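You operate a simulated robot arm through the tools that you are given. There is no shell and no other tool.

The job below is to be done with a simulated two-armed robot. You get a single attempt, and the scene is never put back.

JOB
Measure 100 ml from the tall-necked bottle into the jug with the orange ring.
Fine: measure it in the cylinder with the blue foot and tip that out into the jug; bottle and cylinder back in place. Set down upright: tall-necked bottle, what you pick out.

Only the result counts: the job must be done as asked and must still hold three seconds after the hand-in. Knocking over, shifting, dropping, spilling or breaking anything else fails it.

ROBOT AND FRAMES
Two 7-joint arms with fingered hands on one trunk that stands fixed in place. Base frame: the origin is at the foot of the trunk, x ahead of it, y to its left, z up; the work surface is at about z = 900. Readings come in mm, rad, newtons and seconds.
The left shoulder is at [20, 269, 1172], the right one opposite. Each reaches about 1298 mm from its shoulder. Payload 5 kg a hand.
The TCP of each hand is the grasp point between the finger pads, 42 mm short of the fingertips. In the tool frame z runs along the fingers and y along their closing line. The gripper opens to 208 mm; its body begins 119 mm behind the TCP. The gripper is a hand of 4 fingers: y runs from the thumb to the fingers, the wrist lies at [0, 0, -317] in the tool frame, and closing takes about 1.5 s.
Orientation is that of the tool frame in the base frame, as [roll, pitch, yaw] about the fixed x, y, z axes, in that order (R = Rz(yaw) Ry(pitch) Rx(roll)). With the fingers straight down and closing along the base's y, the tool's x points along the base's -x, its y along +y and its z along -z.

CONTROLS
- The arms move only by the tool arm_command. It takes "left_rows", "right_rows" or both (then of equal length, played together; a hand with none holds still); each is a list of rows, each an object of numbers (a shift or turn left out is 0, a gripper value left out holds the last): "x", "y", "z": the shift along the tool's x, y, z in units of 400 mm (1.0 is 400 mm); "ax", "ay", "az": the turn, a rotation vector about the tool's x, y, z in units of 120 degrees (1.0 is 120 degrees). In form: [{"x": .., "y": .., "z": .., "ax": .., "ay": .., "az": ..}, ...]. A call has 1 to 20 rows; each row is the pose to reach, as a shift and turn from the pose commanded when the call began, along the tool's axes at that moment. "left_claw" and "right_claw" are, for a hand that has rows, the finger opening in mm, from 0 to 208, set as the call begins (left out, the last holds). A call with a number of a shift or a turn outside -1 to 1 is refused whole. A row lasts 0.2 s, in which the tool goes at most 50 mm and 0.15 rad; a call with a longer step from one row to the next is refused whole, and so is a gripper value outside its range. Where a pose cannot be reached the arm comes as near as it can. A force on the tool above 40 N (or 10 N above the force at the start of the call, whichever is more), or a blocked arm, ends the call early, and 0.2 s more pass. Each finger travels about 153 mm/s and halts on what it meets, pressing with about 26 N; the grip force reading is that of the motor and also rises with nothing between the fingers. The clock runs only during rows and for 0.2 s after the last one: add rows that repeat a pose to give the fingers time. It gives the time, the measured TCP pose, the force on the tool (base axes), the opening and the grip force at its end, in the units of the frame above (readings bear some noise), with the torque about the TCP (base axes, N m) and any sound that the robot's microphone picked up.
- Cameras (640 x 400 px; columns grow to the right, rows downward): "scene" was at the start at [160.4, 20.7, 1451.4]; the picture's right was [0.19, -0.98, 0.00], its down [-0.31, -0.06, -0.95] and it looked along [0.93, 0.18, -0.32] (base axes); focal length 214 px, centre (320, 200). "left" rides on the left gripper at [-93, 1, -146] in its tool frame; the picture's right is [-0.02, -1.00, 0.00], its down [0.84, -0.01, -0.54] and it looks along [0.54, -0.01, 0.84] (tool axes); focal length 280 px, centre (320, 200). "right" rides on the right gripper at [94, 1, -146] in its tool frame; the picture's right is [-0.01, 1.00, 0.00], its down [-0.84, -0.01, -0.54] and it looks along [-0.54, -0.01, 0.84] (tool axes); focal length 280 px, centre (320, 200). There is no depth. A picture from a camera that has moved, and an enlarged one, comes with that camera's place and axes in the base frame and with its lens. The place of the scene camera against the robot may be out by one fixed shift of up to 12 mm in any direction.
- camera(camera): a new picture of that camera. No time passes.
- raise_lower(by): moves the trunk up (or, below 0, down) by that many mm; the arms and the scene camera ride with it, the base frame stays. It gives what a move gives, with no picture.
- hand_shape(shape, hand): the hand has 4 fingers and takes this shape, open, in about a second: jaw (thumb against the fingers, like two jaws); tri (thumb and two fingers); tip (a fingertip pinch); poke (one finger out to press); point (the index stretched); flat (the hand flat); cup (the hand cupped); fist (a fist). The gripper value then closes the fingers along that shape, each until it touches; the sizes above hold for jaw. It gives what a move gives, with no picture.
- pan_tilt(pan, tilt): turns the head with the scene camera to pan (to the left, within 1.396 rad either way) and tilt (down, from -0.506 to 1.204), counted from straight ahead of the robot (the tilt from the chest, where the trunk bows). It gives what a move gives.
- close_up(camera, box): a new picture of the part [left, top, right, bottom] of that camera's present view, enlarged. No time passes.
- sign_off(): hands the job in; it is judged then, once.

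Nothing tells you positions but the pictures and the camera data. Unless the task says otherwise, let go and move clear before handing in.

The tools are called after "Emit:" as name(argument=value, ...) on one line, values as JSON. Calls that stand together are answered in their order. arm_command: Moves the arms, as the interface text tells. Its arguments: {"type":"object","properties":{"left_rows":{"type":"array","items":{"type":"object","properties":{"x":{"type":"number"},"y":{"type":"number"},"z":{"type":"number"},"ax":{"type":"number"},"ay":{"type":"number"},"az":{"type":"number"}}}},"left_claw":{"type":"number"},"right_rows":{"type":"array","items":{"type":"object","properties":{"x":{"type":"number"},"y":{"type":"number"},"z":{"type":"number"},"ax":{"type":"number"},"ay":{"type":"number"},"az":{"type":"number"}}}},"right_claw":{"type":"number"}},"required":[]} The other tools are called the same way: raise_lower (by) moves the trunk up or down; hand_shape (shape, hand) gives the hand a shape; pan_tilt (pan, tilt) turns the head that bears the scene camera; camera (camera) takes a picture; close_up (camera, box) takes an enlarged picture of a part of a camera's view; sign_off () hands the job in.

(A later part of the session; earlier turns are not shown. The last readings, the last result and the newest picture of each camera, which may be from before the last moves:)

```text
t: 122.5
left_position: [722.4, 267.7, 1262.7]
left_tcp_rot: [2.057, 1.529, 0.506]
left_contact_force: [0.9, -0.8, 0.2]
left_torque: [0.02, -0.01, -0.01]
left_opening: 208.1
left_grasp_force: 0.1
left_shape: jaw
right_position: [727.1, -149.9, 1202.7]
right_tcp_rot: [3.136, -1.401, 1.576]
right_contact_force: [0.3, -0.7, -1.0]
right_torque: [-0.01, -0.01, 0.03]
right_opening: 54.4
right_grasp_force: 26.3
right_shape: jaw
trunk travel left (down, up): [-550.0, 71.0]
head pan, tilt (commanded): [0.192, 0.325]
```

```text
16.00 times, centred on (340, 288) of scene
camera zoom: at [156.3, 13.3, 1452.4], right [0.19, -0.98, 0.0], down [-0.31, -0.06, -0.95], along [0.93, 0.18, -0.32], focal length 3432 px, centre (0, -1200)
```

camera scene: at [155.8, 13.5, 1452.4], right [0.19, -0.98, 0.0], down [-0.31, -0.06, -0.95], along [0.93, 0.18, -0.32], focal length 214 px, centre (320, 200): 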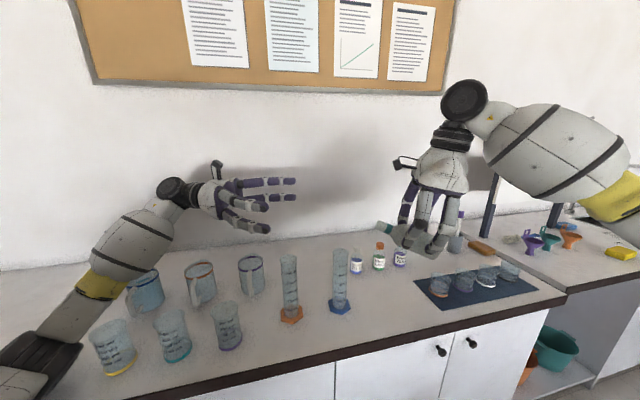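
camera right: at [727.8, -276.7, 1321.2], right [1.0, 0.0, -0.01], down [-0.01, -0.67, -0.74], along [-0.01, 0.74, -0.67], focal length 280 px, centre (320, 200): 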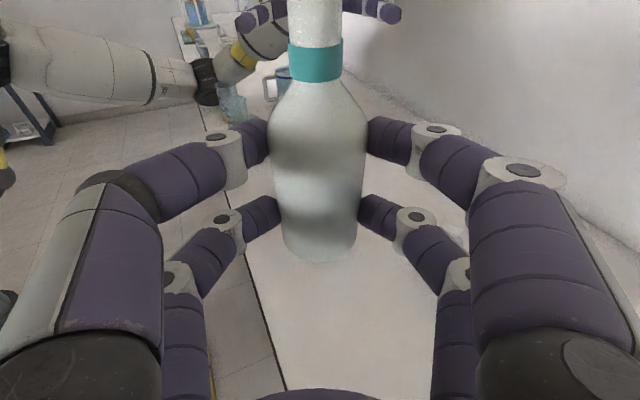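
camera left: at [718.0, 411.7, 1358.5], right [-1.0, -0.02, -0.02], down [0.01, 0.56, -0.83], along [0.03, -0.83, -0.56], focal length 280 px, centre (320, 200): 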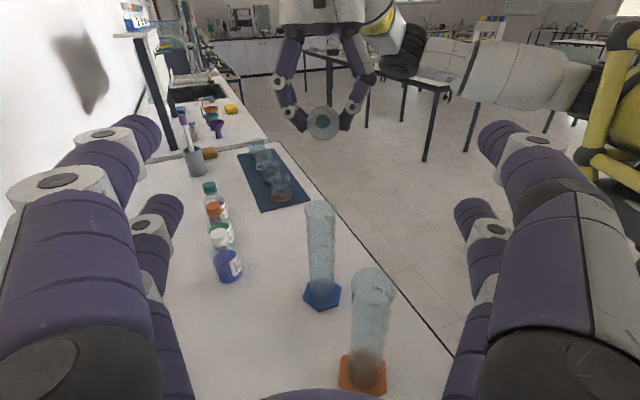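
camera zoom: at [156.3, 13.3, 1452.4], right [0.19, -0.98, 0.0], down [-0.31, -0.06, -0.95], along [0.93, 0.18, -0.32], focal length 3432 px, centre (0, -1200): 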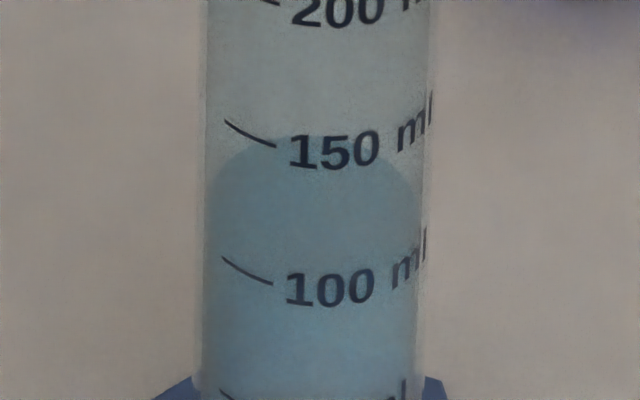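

The bottle is upright and unchanged in the hand. I yaw back to 50 degrees (safe for the beakers) above the bottle's original place.

Emit:
arm_command(right_rows=[{"x": 0.0006, "y": 0.0129, "z": 0.0035, "ax": -0.0469, "az": 0.008}, {"x": 0.0012, "y": 0.0257, "z": 0.0071, "ax": -0.0938, "az": 0.0161}, {"x": 0.0018, "y": 0.0386, "z": 0.0106, "ax": -0.1407, "az": 0.0241}, {"x": 0.0024, "y": 0.0514, "z": 0.0141, "ax": -0.1876, "az": 0.0322}, {"x": 0.003, "y": 0.0643, "z": 0.0176, "ax": -0.2345, "az": 0.0402}, {"x": 0.0036, "y": 0.0771, "z": 0.0212, "ax": -0.2814, "az": 0.0483}, {"x": 0.0042, "y": 0.09, "z": 0.0247, "ax": -0.3283, "az": 0.0563}, {"x": 0.0042, "y": 0.09, "z": 0.0247, "ax": -0.3283, "az": 0.0563}])

Emit:
camera(camera="left")

Emit:
camera(camera="scene")

```text
t: 124.3
left_position: [723.2, 267.3, 1261.5]
left_tcp_rot: [2.057, 1.529, 0.507]
left_contact_force: [0.0, 0.0, -0.1]
left_torque: [0.01, 0.01, 0.04]
left_opening: 208.2
left_grasp_force: 0.2
left_shape: jaw
right_position: [762.4, -139.6, 1203.7]
right_tcp_rot: [3.128, -1.399, 0.885]
right_contact_force: [-0.2, -0.3, -2.1]
right_torque: [-0.04, 0.06, -0.01]
right_opening: 54.4
right_grasp_force: 26.5
right_shape: jaw
trunk travel left (down, up): [-550.0, 71.0]
head pan, tilt (commanded): [0.192, 0.325]
```

```text
taken
camera left: at [718.5, 411.1, 1358.5], right [-1.0, -0.02, -0.02], down [0.01, 0.56, -0.83], along [0.03, -0.83, -0.56], focal length 280 px, centre (320, 200)
```

left: 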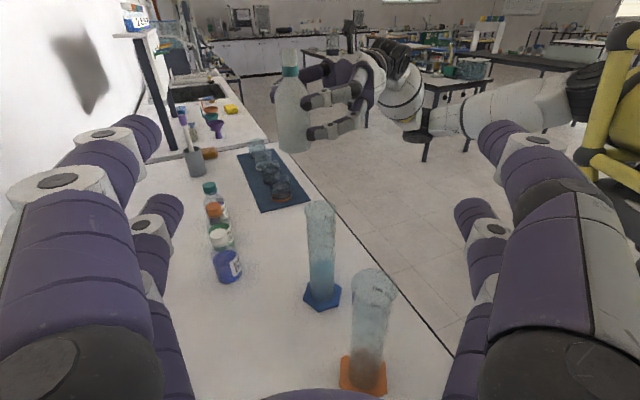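

```text
taken
camera scene: at [156.2, 13.3, 1452.4], right [0.19, -0.98, 0.0], down [-0.31, -0.06, -0.95], along [0.93, 0.18, -0.32], focal length 214 px, centre (320, 200)
```

scene: 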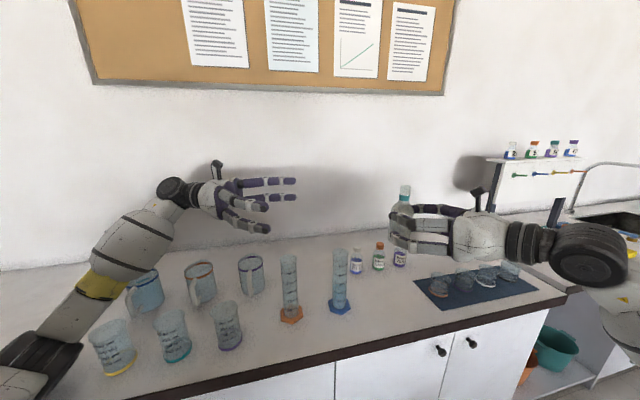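

The bottle is right above its old place. I lower it most of the way.

Emit:
arm_command(right_rows=[{"x": -0.0714, "z": 0.0124}, {"x": -0.1429, "z": 0.0248}, {"x": -0.2143, "z": 0.0372}, {"x": -0.2857, "z": 0.0496}, {"x": -0.3571, "z": 0.062}, {"x": -0.4286, "z": 0.0744}, {"x": -0.5, "z": 0.0868}, {"x": -0.5, "z": 0.0868}])

Emit:
close_up(camera="scene", box=[340, 200, 480, 320])

Emit:
camera(camera="right")

Emit:
close_up(camera="left", box=[180, 60, 380, 220])

```text
t: 126.1
left_position: [723.5, 266.8, 1261.9]
left_tcp_rot: [2.058, 1.53, 0.504]
left_contact_force: [0.2, 1.4, 0.3]
left_torque: [-0.03, -0.01, -0.02]
left_opening: 208.0
left_grasp_force: 0.0
left_shape: jaw
right_position: [761.5, -139.0, 1000.6]
right_tcp_rot: [3.128, -1.399, 0.884]
right_contact_force: [0.3, 0.0, -1.3]
right_torque: [-0.04, 0.06, 0.01]
right_opening: 54.6
right_grasp_force: 25.9
right_shape: jaw
trunk travel left (down, up): [-550.0, 71.0]
head pan, tilt (commanded): [0.192, 0.325]
```

```text
3.33 times, centred on (410, 260) of scene
camera zoom: at [156.3, 13.3, 1452.4], right [0.19, -0.98, 0.0], down [-0.31, -0.06, -0.95], along [0.93, 0.18, -0.32], focal length 715 px, centre (20, 0)
```

zoom: 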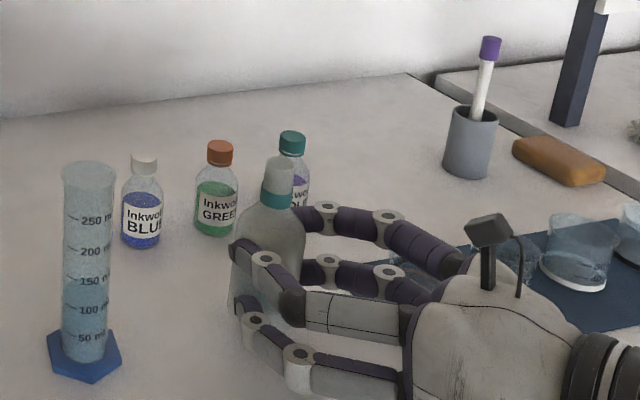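

```text
taken
camera right: at [680.3, -237.9, 1118.1], right [0.76, -0.65, -0.01], down [-0.44, -0.51, -0.74], along [0.47, 0.57, -0.67], focal length 280 px, centre (320, 200)
```

right: 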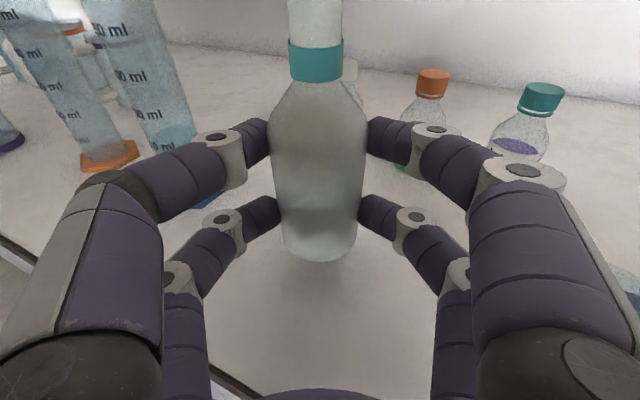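

```text
2.50 times, centred on (280, 140) of left
camera zoom: at [718.5, 411.1, 1358.5], right [-1.0, -0.02, -0.02], down [0.01, 0.56, -0.83], along [0.03, -0.83, -0.56], focal length 701 px, centre (420, 350)
```

zoom: 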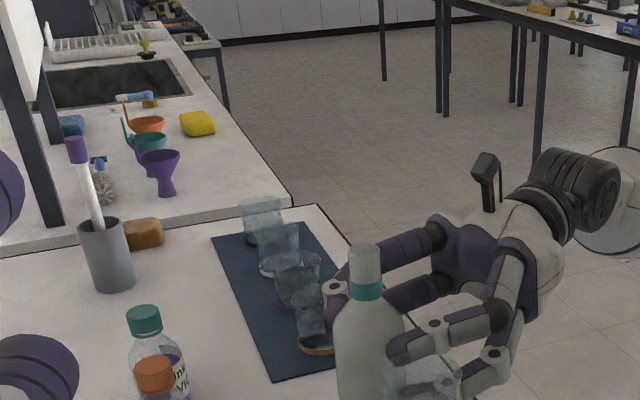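

Clear of the beakers. I lower the bottle to just above the bench.

Emit:
arm_command(right_rows=[{"x": -0.0172, "z": 0.003}, {"x": -0.0345, "z": 0.006}, {"x": -0.0517, "z": 0.009}, {"x": -0.069, "z": 0.012}, {"x": -0.069, "z": 0.012}])

Emit:
close_up(camera="left", box=[240, 120, 340, 200])

```text
t: 127.3
left_position: [723.4, 268.2, 1262.2]
left_tcp_rot: [2.058, 1.53, 0.506]
left_contact_force: [-0.6, -0.2, -0.3]
left_torque: [0.02, -0.02, 0.02]
left_opening: 208.0
left_grasp_force: 0.1
left_shape: jaw
right_position: [763.0, -139.1, 972.3]
right_tcp_rot: [3.13, -1.4, 0.882]
right_contact_force: [0.0, 0.2, -2.2]
right_torque: [-0.02, 0.05, -0.02]
right_opening: 54.3
right_grasp_force: 25.7
right_shape: jaw
trunk travel left (down, up): [-550.0, 71.0]
head pan, tilt (commanded): [0.192, 0.325]
```

```text
5.00 times, centred on (290, 160) of left
camera zoom: at [718.5, 411.0, 1358.5], right [-1.0, -0.02, -0.02], down [0.01, 0.56, -0.83], along [0.03, -0.83, -0.56], focal length 1402 px, centre (470, 400)
```

zoom: 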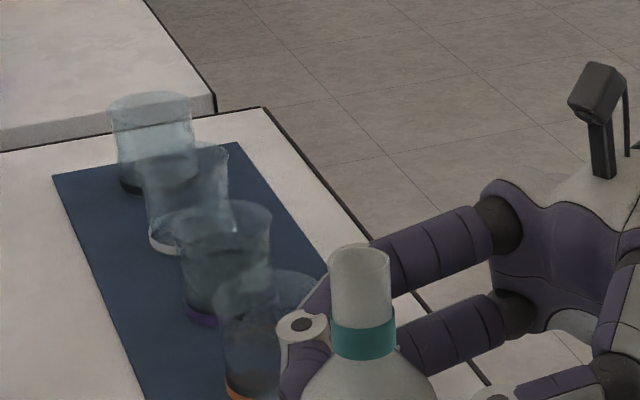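

Emit:
arm_command(right_rows=[{"x": -0.0043, "z": 0.0008}, {"x": -0.0086, "z": 0.0015}, {"x": -0.0086, "z": 0.0015}])

```text
t: 128.1
left_position: [723.2, 266.1, 1262.2]
left_tcp_rot: [2.058, 1.529, 0.505]
left_contact_force: [-0.4, 0.4, 0.0]
left_torque: [-0.03, 0.03, -0.04]
left_opening: 208.0
left_grasp_force: 0.1
left_shape: jaw
right_position: [763.0, -138.7, 968.7]
right_tcp_rot: [3.13, -1.4, 0.884]
right_contact_force: [-1.2, 0.7, -0.2]
right_torque: [-0.03, 0.01, 0.02]
right_opening: 54.6
right_grasp_force: 25.8
right_shape: jaw
trunk travel left (down, up): [-550.0, 71.0]
head pan, tilt (commanded): [0.192, 0.325]
```

The weight is coming off: contact is near. One more millimetre.

Emit:
arm_command(right_rows=[{"x": -0.0025, "z": 0.0004}, {"x": -0.0025, "z": 0.0004}])

```text
t: 128.7
left_position: [724.2, 267.1, 1261.9]
left_tcp_rot: [2.054, 1.53, 0.504]
left_contact_force: [0.0, 0.5, -0.7]
left_torque: [0.01, 0.01, 0.01]
left_opening: 207.9
left_grasp_force: 0.0
left_shape: jaw
right_position: [762.4, -141.0, 968.9]
right_tcp_rot: [3.126, -1.401, 0.887]
right_contact_force: [1.3, 0.3, 6.0]
right_torque: [0.04, -0.03, 0.01]
right_opening: 54.7
right_grasp_force: 25.9
right_shape: jaw
trunk travel left (down, up): [-550.0, 71.0]
head pan, tilt (commanded): [0.192, 0.325]
```

The bottle rests on the bench (6 N upward). I open the fingers gently.

Emit:
arm_command(right_rows=[{"x": 0.001}, {"x": 0.001}, {"x": 0.001}], right_claw=70)

Emit:
arm_command(right_rows=[{"x": 0}, {"x": 0}], right_claw=96)

Emit:
camera(camera="right")

Emit:
camera(camera="scene")

```text
t: 129.5
left_position: [722.6, 266.8, 1262.3]
left_tcp_rot: [2.058, 1.529, 0.506]
left_contact_force: [0.2, 0.6, -0.8]
left_torque: [-0.02, 0.01, 0.03]
left_opening: 207.7
left_grasp_force: 0.1
left_shape: jaw
right_position: [763.7, -140.1, 968.4]
right_tcp_rot: [3.132, -1.397, 0.884]
right_contact_force: [0.0, 0.8, 0.1]
right_torque: [-0.02, 0.0, 0.02]
right_opening: 69.5
right_grasp_force: 0.1
right_shape: jaw
trunk travel left (down, up): [-550.0, 71.0]
head pan, tilt (commanded): [0.192, 0.325]
```

```text
t: 130.1
left_position: [723.2, 266.9, 1262.2]
left_tcp_rot: [2.056, 1.53, 0.505]
left_contact_force: [-0.3, 0.7, 0.7]
left_torque: [0.02, -0.01, 0.02]
left_opening: 207.9
left_grasp_force: 0.0
left_shape: jaw
right_position: [763.0, -140.1, 967.2]
right_tcp_rot: [3.13, -1.399, 0.883]
right_contact_force: [0.1, 0.3, -0.5]
right_torque: [0.0, -0.01, -0.04]
right_opening: 95.7
right_grasp_force: 0.0
right_shape: jaw
trunk travel left (down, up): [-550.0, 71.0]
head pan, tilt (commanded): [0.192, 0.325]
```

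```text
taken
camera right: at [681.6, -237.5, 1086.0], right [0.76, -0.65, -0.01], down [-0.44, -0.51, -0.74], along [0.47, 0.57, -0.67], focal length 280 px, centre (320, 200)
```

right: 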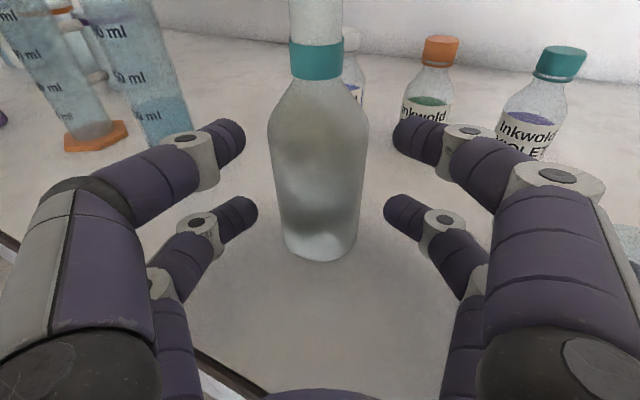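

```text
taken
camera scene: at [156.3, 13.2, 1452.4], right [0.19, -0.98, 0.0], down [-0.31, -0.06, -0.95], along [0.93, 0.18, -0.32], focal length 214 px, centre (320, 200)
```

scene: 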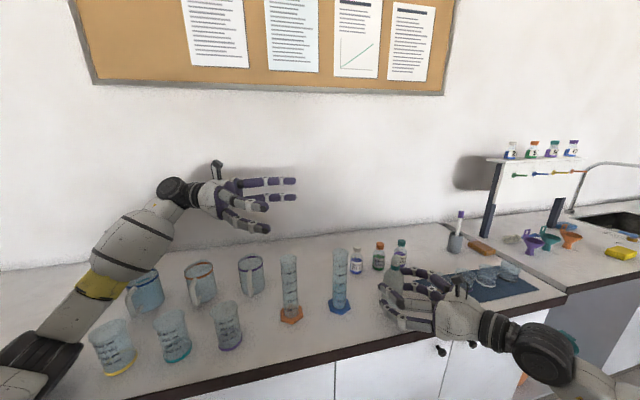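

The bottle stands free at its old place. I raise the hand straight up and away from it.

Emit:
arm_command(right_rows=[{"x": 0.0774, "z": -0.0134}, {"x": 0.1549, "z": -0.0269}, {"x": 0.2323, "z": -0.0403}, {"x": 0.3097, "z": -0.0537}, {"x": 0.3871, "z": -0.0671}, {"x": 0.4646, "z": -0.0806}, {"x": 0.542, "z": -0.094}, {"x": 0.542, "z": -0.094}])

Emit:
camera(camera="right")

Emit:
close_up(camera="scene", box=[300, 220, 460, 330])

```text
t: 131.9
left_position: [722.6, 266.9, 1263.3]
left_tcp_rot: [2.056, 1.529, 0.506]
left_contact_force: [0.1, 0.1, 0.2]
left_torque: [0.03, -0.02, 0.01]
left_opening: 208.1
left_grasp_force: 0.1
left_shape: jaw
right_position: [763.9, -137.6, 1189.3]
right_tcp_rot: [3.132, -1.397, 0.881]
right_contact_force: [0.0, -0.1, 0.1]
right_torque: [-0.03, 0.04, -0.01]
right_opening: 95.6
right_grasp_force: 0.1
right_shape: jaw
trunk travel left (down, up): [-550.0, 71.0]
head pan, tilt (commanded): [0.192, 0.325]
```

```text
taken
camera right: at [682.1, -236.6, 1306.5], right [0.76, -0.65, -0.01], down [-0.44, -0.51, -0.74], along [0.47, 0.57, -0.67], focal length 280 px, centre (320, 200)
```

right: 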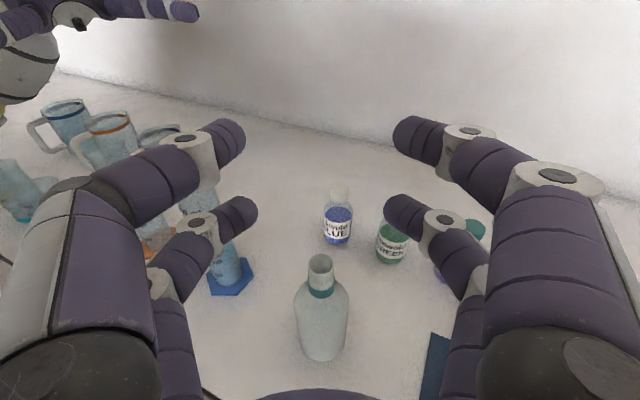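

```text
3.64 times, centred on (380, 275) of scene
camera zoom: at [156.3, 13.2, 1452.3], right [0.19, -0.98, 0.0], down [-0.31, -0.06, -0.95], along [0.93, 0.18, -0.32], focal length 780 px, centre (102, -73)
```

zoom: 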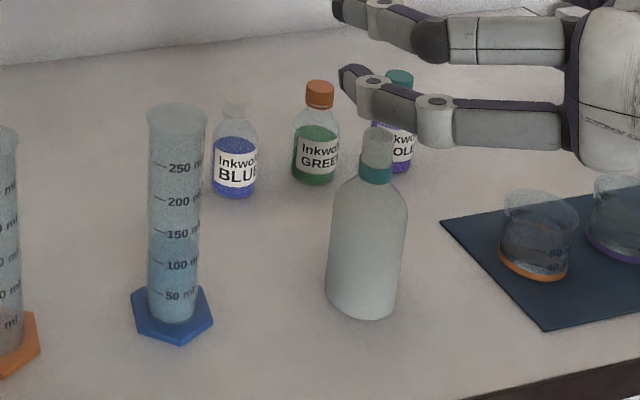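

The bottle stands close to its original spot. I zoom the right camera to measure the cylinder relative to this hand.

Emit:
close_up(camera="right", box=[170, 160, 290, 310])

```text
2.67 times, centred on (230, 235) of right
camera zoom: at [682.1, -236.6, 1306.5], right [0.76, -0.65, -0.01], down [-0.44, -0.51, -0.74], along [0.47, 0.57, -0.67], focal length 748 px, centre (560, 107)
```

zoom: 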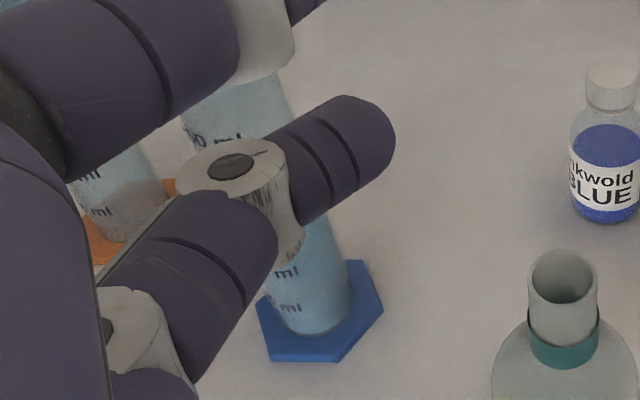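

The cylinder is near (729, 55). I move the open right hand above it with a 60-degree yaw, high enough to clear the rim.

Emit:
arm_command(right_rows=[{"x": 0.0242, "y": -0.0615, "z": 0.0381, "ax": 0.0137, "az": -0.0024}, {"x": 0.0483, "y": -0.1229, "z": 0.0763, "ax": 0.0274, "az": -0.0048}, {"x": 0.0725, "y": -0.1844, "z": 0.1144, "ax": 0.0411, "az": -0.0072}, {"x": 0.0967, "y": -0.2458, "z": 0.1525, "ax": 0.0547, "az": -0.0096}, {"x": 0.1208, "y": -0.3073, "z": 0.1907, "ax": 0.0684, "az": -0.012}, {"x": 0.145, "y": -0.3687, "z": 0.2288, "ax": 0.0821, "az": -0.0144}, {"x": 0.145, "y": -0.3687, "z": 0.2288, "ax": 0.0821, "az": -0.0144}], right_claw=120)

Emit:
camera(camera="right")

Emit:
camera(camera="left")

```text
t: 133.5
left_position: [724.0, 267.2, 1263.0]
left_tcp_rot: [2.058, 1.529, 0.506]
left_contact_force: [0.1, -0.1, -0.4]
left_torque: [0.03, -0.02, 0.01]
left_opening: 208.1
left_grasp_force: 0.1
left_shape: jaw
right_position: [714.5, 32.3, 1231.0]
right_tcp_rot: [3.128, -1.397, 1.061]
right_contact_force: [-0.5, -0.2, -0.5]
right_torque: [-0.04, -0.01, -0.05]
right_opening: 119.6
right_grasp_force: 0.1
right_shape: jaw
trunk travel left (down, up): [-550.0, 71.0]
head pan, tilt (commanded): [0.192, 0.325]
```

```text
taken
camera right: at [651.1, -77.5, 1347.8], right [0.86, -0.5, -0.01], down [-0.35, -0.58, -0.74], along [0.36, 0.64, -0.67], focal length 280 px, centre (320, 200)
```

right: 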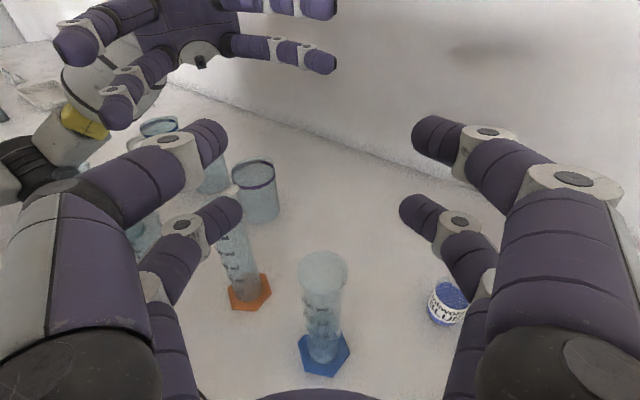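

```text
taken
camera left: at [718.5, 411.0, 1358.5], right [-1.0, -0.02, -0.02], down [0.01, 0.56, -0.83], along [0.03, -0.83, -0.56], focal length 280 px, centre (320, 200)
```

left: 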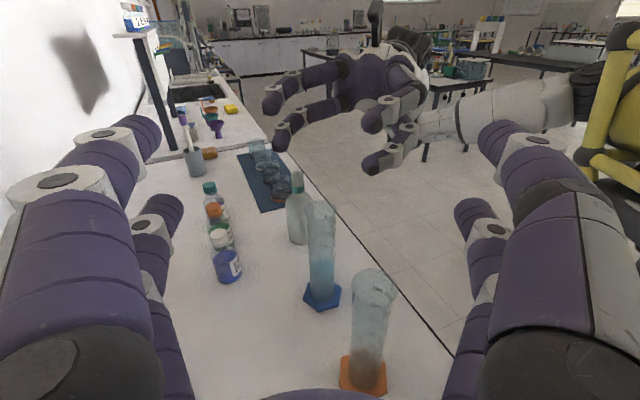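

The cylinder is centred, 24 mm beyond the grasp point. With a 100 mm opening I keep clear of the bottle too; I descend in stages.

Emit:
arm_command(right_rows=[{"x": -0.0616, "z": 0.0108}, {"x": -0.1231, "z": 0.0216}, {"x": -0.1847, "z": 0.0325}, {"x": -0.2463, "z": 0.0433}, {"x": -0.2463, "z": 0.0433}], right_claw=100)

Emit:
camera(camera="right")

Emit:
close_up(camera="left", box=[220, 100, 440, 320])

```text
t: 134.7
left_position: [724.5, 267.9, 1262.1]
left_tcp_rot: [2.058, 1.527, 0.506]
left_contact_force: [0.3, 0.2, -0.7]
left_torque: [-0.04, 0.01, -0.01]
left_opening: 208.2
left_grasp_force: 0.0
left_shape: jaw
right_position: [713.9, 32.0, 1128.8]
right_tcp_rot: [3.126, -1.399, 1.063]
right_contact_force: [0.4, 0.7, -0.8]
right_torque: [0.05, 0.01, 0.03]
right_opening: 100.5
right_grasp_force: 0.0
right_shape: jaw
trunk travel left (down, up): [-550.0, 71.0]
head pan, tilt (commanded): [0.192, 0.325]
```

```text
taken
camera right: at [651.1, -77.8, 1247.2], right [0.86, -0.5, -0.01], down [-0.35, -0.58, -0.74], along [0.36, 0.64, -0.67], focal length 280 px, centre (320, 200)
```

right: 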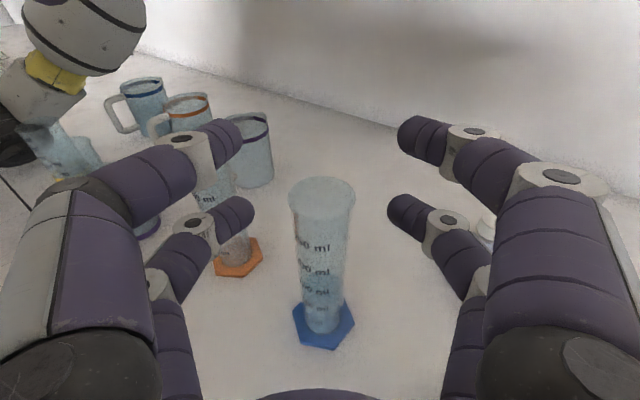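

```text
1.82 times, centred on (330, 210) of left
camera zoom: at [718.5, 411.0, 1358.5], right [-1.0, -0.02, -0.02], down [0.01, 0.56, -0.83], along [0.03, -0.83, -0.56], focal length 510 px, centre (302, 182)
```

zoom: 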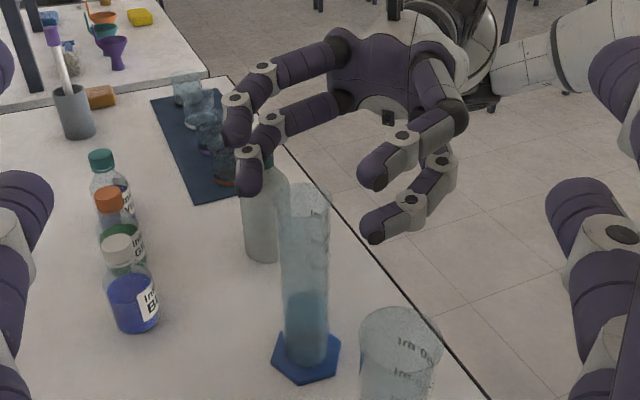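

The tube is centred between the fingers. I descend to grip height.

Emit:
arm_command(right_rows=[{"x": -0.0696, "z": 0.0122}, {"x": -0.1393, "z": 0.0243}, {"x": -0.2089, "z": 0.0365}, {"x": -0.2786, "z": 0.0487}, {"x": -0.3447, "z": 0.0603}, {"x": -0.3447, "z": 0.0603}])

Emit:
camera(camera="right")

Emit:
close_up(camera="scene", box=[300, 220, 420, 330])

Emit:
close_up(camera="left", box=[220, 100, 440, 320])

```text
t: 136.1
left_position: [723.3, 267.1, 1262.3]
left_tcp_rot: [2.056, 1.528, 0.504]
left_contact_force: [-0.2, 1.2, 0.1]
left_torque: [0.01, 0.01, 0.02]
left_opening: 208.0
left_grasp_force: 0.0
left_shape: jaw
right_position: [714.7, 33.6, 989.1]
right_tcp_rot: [3.127, -1.399, 1.063]
right_contact_force: [-0.7, -0.2, -0.3]
right_torque: [0.0, 0.0, 0.05]
right_opening: 100.6
right_grasp_force: 0.0
right_shape: jaw
trunk travel left (down, up): [-550.0, 71.0]
head pan, tilt (commanded): [0.192, 0.325]
```

```text
taken
camera right: at [651.8, -78.1, 1107.5], right [0.86, -0.5, -0.01], down [-0.35, -0.58, -0.74], along [0.36, 0.64, -0.67], focal length 280 px, centre (320, 200)
```

right: 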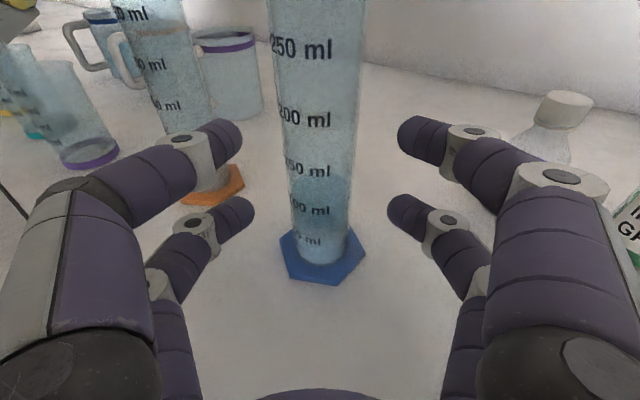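

```text
3.64 times, centred on (360, 275) of scene
camera zoom: at [156.3, 13.2, 1452.4], right [0.19, -0.98, 0.0], down [-0.31, -0.06, -0.95], along [0.93, 0.18, -0.32], focal length 780 px, centre (174, -73)
```

zoom: 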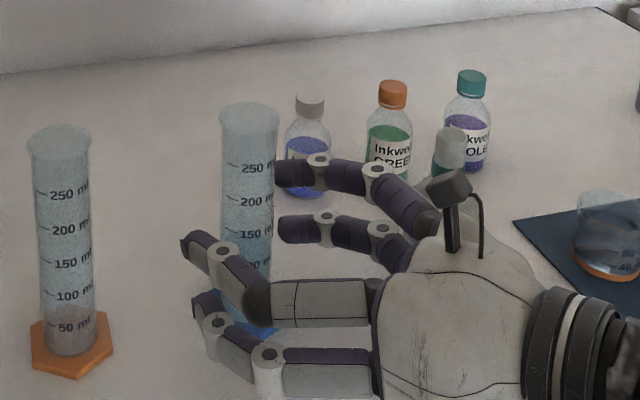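

```text
1.82 times, centred on (330, 210) of left
camera zoom: at [718.5, 411.0, 1358.5], right [-1.0, -0.02, -0.02], down [0.01, 0.56, -0.83], along [0.03, -0.83, -0.56], focal length 510 px, centre (302, 182)
```

zoom: 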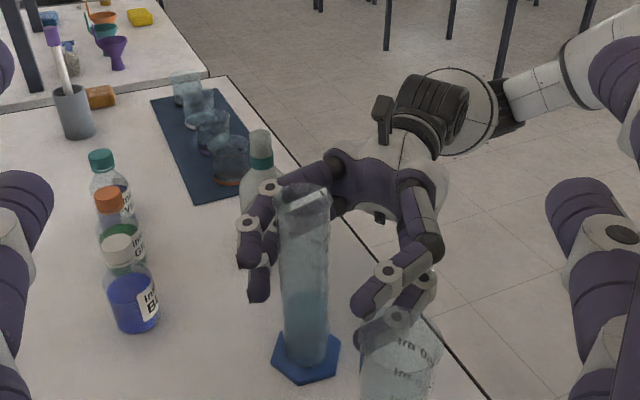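

The tube is centred between the fingertips. I close in steps.

Emit:
arm_command(right_rows=[{"x": 0}, {"x": 0}, {"x": 0}], right_claw=56)

Emit:
camera(camera="right")

Emit:
close_up(camera="scene", box=[300, 220, 420, 330])

```text
t: 136.9
left_position: [722.9, 267.6, 1261.7]
left_tcp_rot: [2.058, 1.528, 0.507]
left_contact_force: [-0.1, 0.2, 0.9]
left_torque: [0.0, -0.05, 0.02]
left_opening: 207.9
left_grasp_force: 0.1
left_shape: jaw
right_position: [715.6, 33.1, 990.4]
right_tcp_rot: [3.127, -1.399, 1.062]
right_contact_force: [-0.2, 0.8, 0.1]
right_torque: [0.0, -0.02, 0.03]
right_opening: 56.3
right_grasp_force: 0.0
right_shape: jaw
trunk travel left (down, up): [-550.0, 71.0]
head pan, tilt (commanded): [0.192, 0.325]
```

```text
taken
camera right: at [651.8, -78.1, 1107.7], right [0.86, -0.5, -0.01], down [-0.35, -0.58, -0.74], along [0.36, 0.64, -0.67], focal length 280 px, centre (320, 200)
```

right: 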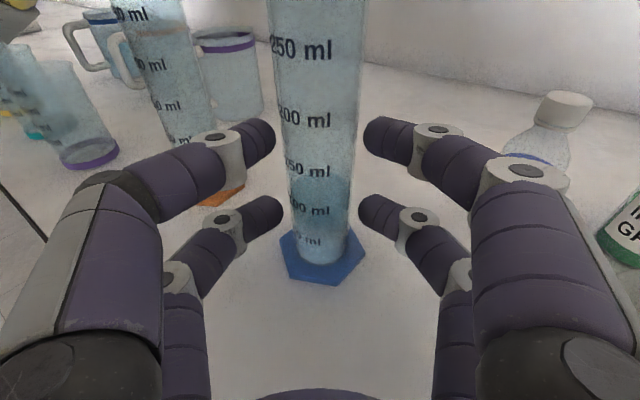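

```text
3.64 times, centred on (360, 275) of scene
camera zoom: at [156.3, 13.2, 1452.4], right [0.19, -0.98, 0.0], down [-0.31, -0.06, -0.95], along [0.93, 0.18, -0.32], focal length 780 px, centre (174, -73)
```

zoom: 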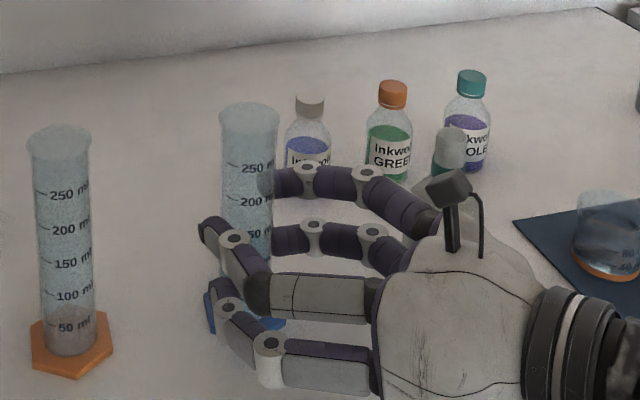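

While here, I read the level with the right camera, then close further.

Emit:
close_up(camera="right", box=[275, 150, 365, 260])

Emit:
arm_command(right_rows=[{"x": 0}, {"x": 0}], right_claw=42)

Emit:
camera(camera="right")

```text
3.64 times, centred on (320, 205) of right
camera zoom: at [651.8, -78.1, 1107.7], right [0.86, -0.5, -0.01], down [-0.35, -0.58, -0.74], along [0.36, 0.64, -0.67], focal length 1020 px, centre (320, 182)
```

zoom: 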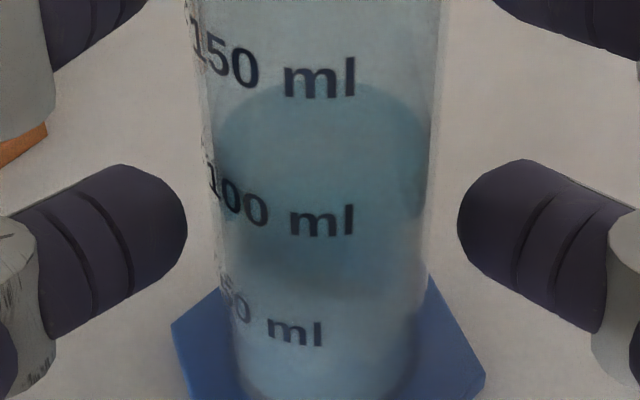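

```text
t: 137.5
left_position: [723.3, 267.4, 1262.3]
left_tcp_rot: [2.059, 1.53, 0.506]
left_contact_force: [-0.1, -0.7, -0.3]
left_torque: [-0.01, 0.01, 0.01]
left_opening: 207.7
left_grasp_force: 0.1
left_shape: jaw
right_position: [714.4, 32.4, 990.2]
right_tcp_rot: [3.128, -1.4, 1.061]
right_contact_force: [-0.6, -0.1, -0.9]
right_torque: [0.01, -0.05, 0.0]
right_opening: 39.8
right_grasp_force: 26.2
right_shape: jaw
trunk travel left (down, up): [-550.0, 71.0]
head pan, tilt (commanded): [0.192, 0.325]
```

```text
taken
camera right: at [651.8, -78.1, 1107.6], right [0.86, -0.5, -0.01], down [-0.35, -0.58, -0.74], along [0.36, 0.64, -0.67], focal length 280 px, centre (320, 200)
```

right: 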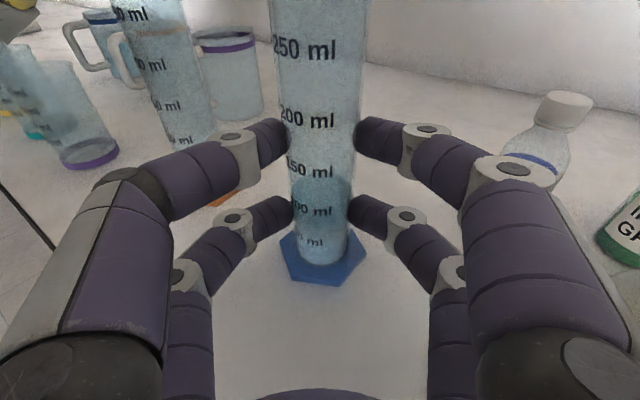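

The fingers have met the tube. I keep pressure on and check it stays put.

Emit:
arm_command(right_rows=[{"x": 0}, {"x": 0}, {"x": 0}, {"x": 0}], right_claw=26)

Emit:
camera(camera="right")

Emit:
close_up(camera="scene", box=[300, 220, 420, 330])

```text
t: 138.5
left_position: [724.6, 267.5, 1261.8]
left_tcp_rot: [2.058, 1.527, 0.507]
left_contact_force: [0.3, -0.7, -0.1]
left_torque: [-0.01, -0.02, 0.02]
left_opening: 208.0
left_grasp_force: 0.0
left_shape: jaw
right_position: [715.2, 31.9, 990.0]
right_tcp_rot: [3.129, -1.399, 1.062]
right_contact_force: [-0.1, -0.3, -0.1]
right_torque: [-0.02, -0.05, 0.02]
right_opening: 39.0
right_grasp_force: 25.5
right_shape: jaw
trunk travel left (down, up): [-550.0, 71.0]
head pan, tilt (commanded): [0.192, 0.325]
```

```text
taken
camera right: at [651.9, -78.1, 1107.6], right [0.86, -0.5, -0.01], down [-0.35, -0.58, -0.74], along [0.36, 0.64, -0.67], focal length 280 px, centre (320, 200)
```

right: 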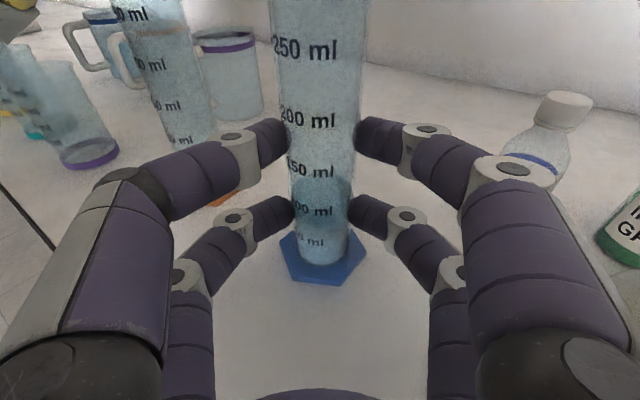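

```text
3.64 times, centred on (360, 275) of scene
camera zoom: at [156.3, 13.2, 1452.3], right [0.19, -0.98, 0.0], down [-0.31, -0.06, -0.95], along [0.93, 0.18, -0.32], focal length 780 px, centre (174, -73)
```

zoom: 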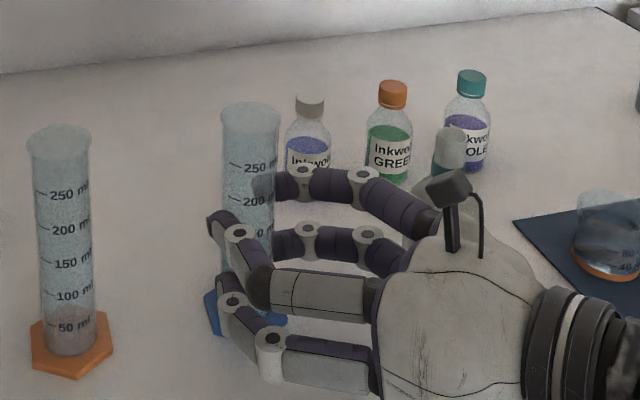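

The grip is stable. I lift the cylinder 60 mm, upright.

Emit:
arm_command(right_rows=[{"x": 0.0246, "z": -0.0043}, {"x": 0.0493, "z": -0.0086}, {"x": 0.0739, "z": -0.0129}, {"x": 0.0985, "z": -0.0172}, {"x": 0.1232, "z": -0.0215}, {"x": 0.1478, "z": -0.0258}, {"x": 0.1478, "z": -0.0258}])

Emit:
camera(camera="right")

Emit:
camera(camera="scene")

```text
t: 140.1
left_position: [723.9, 267.2, 1261.0]
left_tcp_rot: [2.06, 1.528, 0.507]
left_contact_force: [-0.5, -0.1, 0.0]
left_torque: [0.02, 0.04, -0.01]
left_opening: 208.0
left_grasp_force: 0.2
left_shape: jaw
right_position: [714.9, 31.8, 1049.7]
right_tcp_rot: [3.126, -1.4, 1.061]
right_contact_force: [-0.3, -0.7, -1.5]
right_torque: [-0.06, 0.05, -0.01]
right_opening: 39.0
right_grasp_force: 26.2
right_shape: jaw
trunk travel left (down, up): [-550.0, 71.0]
head pan, tilt (commanded): [0.192, 0.325]
```

```text
taken
camera right: at [651.7, -78.3, 1167.9], right [0.86, -0.5, -0.01], down [-0.35, -0.58, -0.74], along [0.36, 0.64, -0.67], focal length 280 px, centre (320, 200)
```

right: 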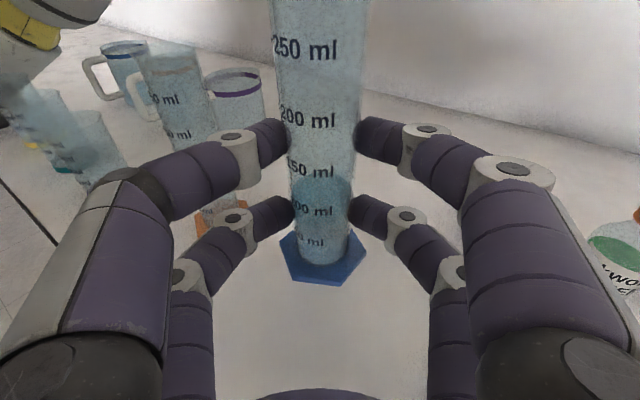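

```text
taken
camera scene: at [156.3, 13.2, 1452.3], right [0.19, -0.98, 0.0], down [-0.31, -0.06, -0.95], along [0.93, 0.18, -0.32], focal length 214 px, centre (320, 200)
```

scene: 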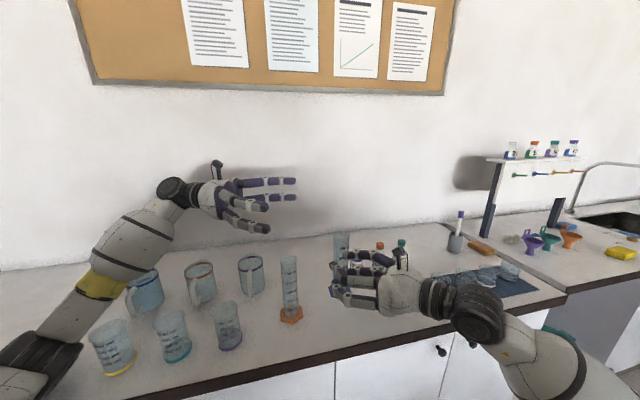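

The cylinder is held. With it off the bench, I move the left hand out of the way to a spot where its camera can see the jugs from the front left.

Emit:
arm_command(left_rows=[{"x": 0.0021, "y": -0.0388, "z": -0.0691, "ax": -0.0268, "ay": 0.001, "az": -0.0005}, {"x": 0.0041, "y": -0.0776, "z": -0.1382, "ax": -0.0535, "ay": 0.002, "az": -0.0011}, {"x": 0.0062, "y": -0.1164, "z": -0.2073, "ax": -0.0803, "ay": 0.003, "az": -0.0016}, {"x": 0.0082, "y": -0.1552, "z": -0.2764, "ax": -0.107, "ay": 0.004, "az": -0.0021}, {"x": 0.0103, "y": -0.194, "z": -0.3455, "ax": -0.1338, "ay": 0.005, "az": -0.0027}, {"x": 0.0123, "y": -0.2328, "z": -0.4146, "ax": -0.1605, "ay": 0.006, "az": -0.0032}, {"x": 0.0144, "y": -0.2717, "z": -0.4838, "ax": -0.1873, "ay": 0.007, "az": -0.0038}, {"x": 0.0164, "y": -0.3105, "z": -0.5529, "ax": -0.2141, "ay": 0.008, "az": -0.0043}, {"x": 0.0185, "y": -0.3493, "z": -0.622, "ax": -0.2408, "ay": 0.009, "az": -0.0048}, {"x": 0.0205, "y": -0.3881, "z": -0.6911, "ax": -0.2676, "ay": 0.01, "az": -0.0054}, {"x": 0.0226, "y": -0.4269, "z": -0.7602, "ax": -0.2943, "ay": 0.011, "az": -0.0059}, {"x": 0.0246, "y": -0.4657, "z": -0.8293, "ax": -0.3211, "ay": 0.012, "az": -0.0064}, {"x": 0.0267, "y": -0.5045, "z": -0.8984, "ax": -0.3478, "ay": 0.013, "az": -0.007}, {"x": 0.0287, "y": -0.5433, "z": -0.9675, "ax": -0.3746, "ay": 0.014, "az": -0.0075}, {"x": 0.0287, "y": -0.5433, "z": -0.9675, "ax": -0.3746, "ay": 0.014, "az": -0.0075}])

Emit:
camera(camera="left")

Emit:
camera(camera="scene")

```text
t: 142.6
left_position: [660.4, 372.3, 1340.4]
left_tcp_rot: [2.255, 1.318, 1.102]
left_contact_force: [3.1, -5.0, -4.8]
left_torque: [-0.29, -0.13, -0.09]
left_opening: 208.2
left_grasp_force: 0.0
left_shape: jaw
right_position: [697.9, -185.8, 1056.1]
right_tcp_rot: [-2.991, -1.427, 0.636]
right_contact_force: [4.8, -0.6, -0.2]
right_torque: [-0.11, 0.22, 0.51]
right_opening: 39.0
right_grasp_force: 25.3
right_shape: jaw
trunk travel left (down, up): [-550.0, 71.0]
head pan, tilt (commanded): [0.192, 0.325]
stopped in row 12 (left hand): the arm was blocked; the commanded pose is now the measured one
```

```text
taken
camera left: at [591.3, 483.7, 1454.6], right [-0.9, -0.39, -0.18], down [-0.14, 0.66, -0.73], along [0.4, -0.64, -0.66], focal length 280 px, centre (320, 200)
```

left: 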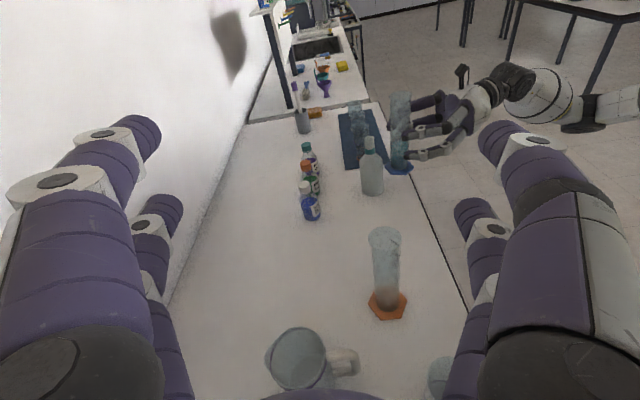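

```text
taken
camera scene: at [152.3, -76.7, 1460.3], right [-0.07, -1.0, -0.04], down [-0.31, 0.06, -0.95], along [0.95, -0.05, -0.32], focal length 214 px, centre (320, 200)
```

scene: 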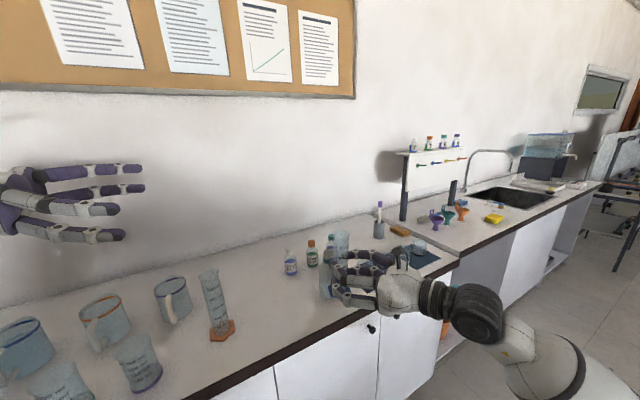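

The left arm got blocked and the trunk has swung to the right. I check at once what happened to the bottle and cylinder.

Emit:
close_up(camera="left", box=[280, 60, 480, 220])

Emit:
close_up(camera="scene", box=[260, 210, 460, 350])

Emit:
camera(camera="right")

```text
2.50 times, centred on (380, 140) of left
camera zoom: at [591.3, 483.7, 1454.6], right [-0.9, -0.39, -0.18], down [-0.14, 0.66, -0.73], along [0.4, -0.64, -0.66], focal length 701 px, centre (170, 350)
```

zoom: 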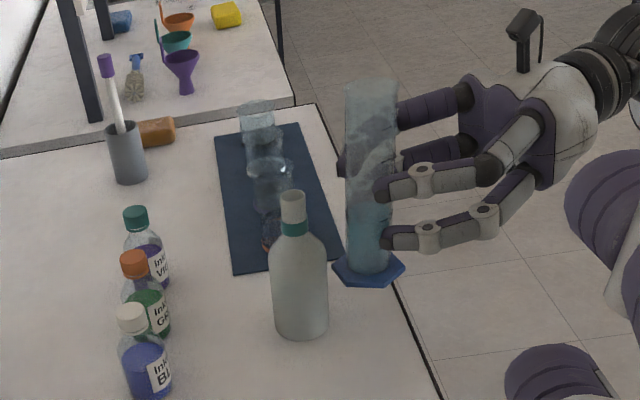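

```text
2.86 times, centred on (360, 280) of scene
camera zoom: at [152.3, -76.7, 1460.3], right [-0.07, -1.0, -0.04], down [-0.31, 0.06, -0.95], along [0.95, -0.05, -0.32], focal length 613 px, centre (206, -29)
```

zoom: 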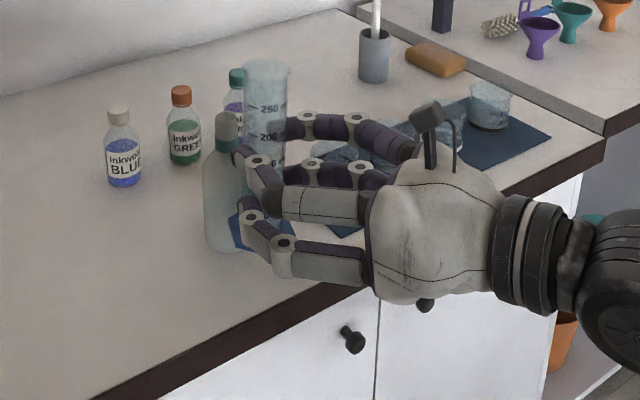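

```text
taken
camera right: at [607.5, -280.9, 1169.9], right [0.71, -0.71, -0.04], down [-0.48, -0.44, -0.76], along [0.52, 0.55, -0.65], focal length 280 px, centre (320, 200)
```

right: 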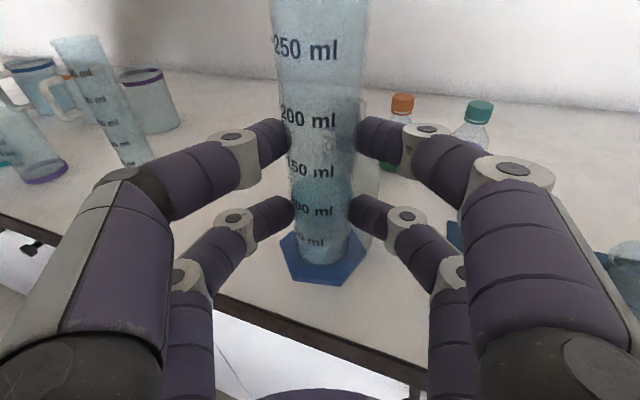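

Luckily the bottle still stands and the cylinder is upright in the hand; the trunk turned as part of the left arm's reach. I raise the cylinder straight up, clear of the bottle, before anything else.

Emit:
arm_command(right_rows=[{"x": 0.0495, "y": -0.0011, "z": -0.0071}, {"x": 0.099, "y": -0.0022, "z": -0.0142}, {"x": 0.1485, "y": -0.0032, "z": -0.0213}, {"x": 0.198, "y": -0.0043, "z": -0.0284}, {"x": 0.2474, "y": -0.0054, "z": -0.0354}, {"x": 0.2969, "y": -0.0065, "z": -0.0425}, {"x": 0.3464, "y": -0.0075, "z": -0.0496}, {"x": 0.3959, "y": -0.0086, "z": -0.0567}])

Emit:
camera(camera="scene")

Emit:
camera(camera="right")

```text
t: 144.6
left_position: [654.4, 403.7, 1346.0]
left_tcp_rot: [2.193, 1.303, 1.071]
left_contact_force: [0.4, 0.9, 0.6]
left_torque: [-0.02, 0.01, -0.11]
left_opening: 207.8
left_grasp_force: 0.1
left_shape: jaw
right_position: [704.7, -156.1, 1210.8]
right_tcp_rot: [-3.037, -1.414, 0.705]
right_contact_force: [2.8, 5.3, 0.1]
right_torque: [-0.29, 0.23, -0.13]
right_opening: 38.7
right_grasp_force: 26.4
right_shape: jaw
trunk travel left (down, up): [-550.0, 71.0]
head pan, tilt (commanded): [0.192, 0.325]
stopped in row 8 (right hand): the arm was blocked; the commanded pose is now the measured one
```

```text
taken
camera scene: at [159.1, -57.1, 1456.3], right [-0.05, -1.0, -0.03], down [-0.32, 0.04, -0.95], along [0.95, -0.04, -0.32], focal length 214 px, centre (320, 200)
```

scene: 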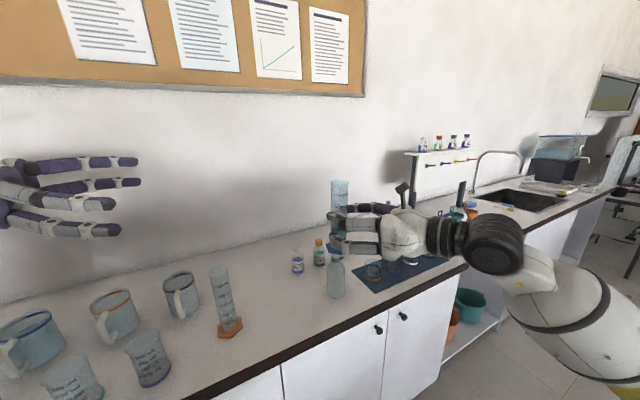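

```text
taken
camera right: at [617.8, -251.4, 1326.5], right [0.72, -0.69, -0.03], down [-0.48, -0.46, -0.75], along [0.5, 0.55, -0.66], focal length 280 px, centre (320, 200)
```

right: 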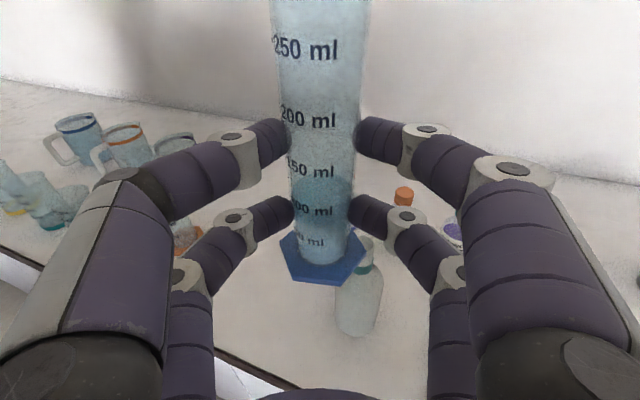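

The cylinder is now clear above everything. I hold both arms still to see how the trunk settles.

Emit:
arm_command(right_rows=[{"x": 0}, {"x": 0}, {"x": 0}], left_rows=[{"x": 0}, {"x": 0}, {"x": 0}])

Emit:
camera(camera="scene")

Emit:
camera(camera="left")

```text
t: 145.6
left_position: [634.6, 440.1, 1348.7]
left_tcp_rot: [2.153, 1.287, 1.078]
left_contact_force: [-5.0, 3.2, -14.9]
left_torque: [-2.5, -1.35, 0.4]
left_opening: 207.9
left_grasp_force: 0.0
left_shape: jaw
right_position: [712.7, -120.3, 1208.4]
right_tcp_rot: [-3.069, -1.404, 0.777]
right_contact_force: [2.2, 6.1, 0.3]
right_torque: [-0.37, 0.23, -0.31]
right_opening: 38.8
right_grasp_force: 26.2
right_shape: jaw
trunk travel left (down, up): [-550.0, 71.0]
head pan, tilt (commanded): [0.192, 0.325]
stopped in row 3 (left hand): the arm was blocked; the commanded pose is now the measured one
```

```text
taken
camera scene: at [163.3, -38.5, 1453.4], right [-0.01, -1.0, -0.02], down [-0.32, 0.02, -0.95], along [0.95, 0.0, -0.32], focal length 214 px, centre (320, 200)
```

scene: 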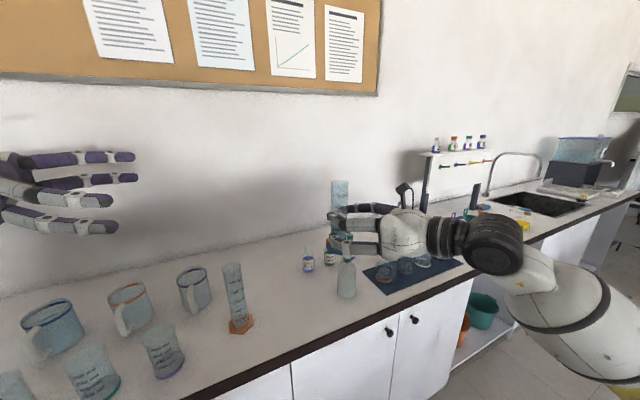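

```text
taken
camera left: at [552.4, 542.4, 1461.6], right [-0.87, -0.45, -0.22], down [-0.16, 0.67, -0.73], along [0.47, -0.6, -0.65], focal length 280 px, centre (320, 200)
```

left: 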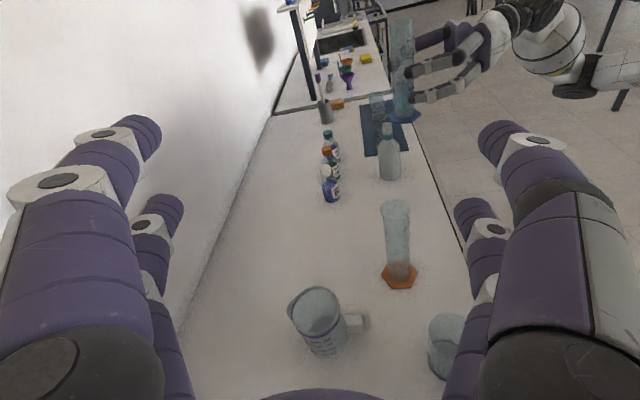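

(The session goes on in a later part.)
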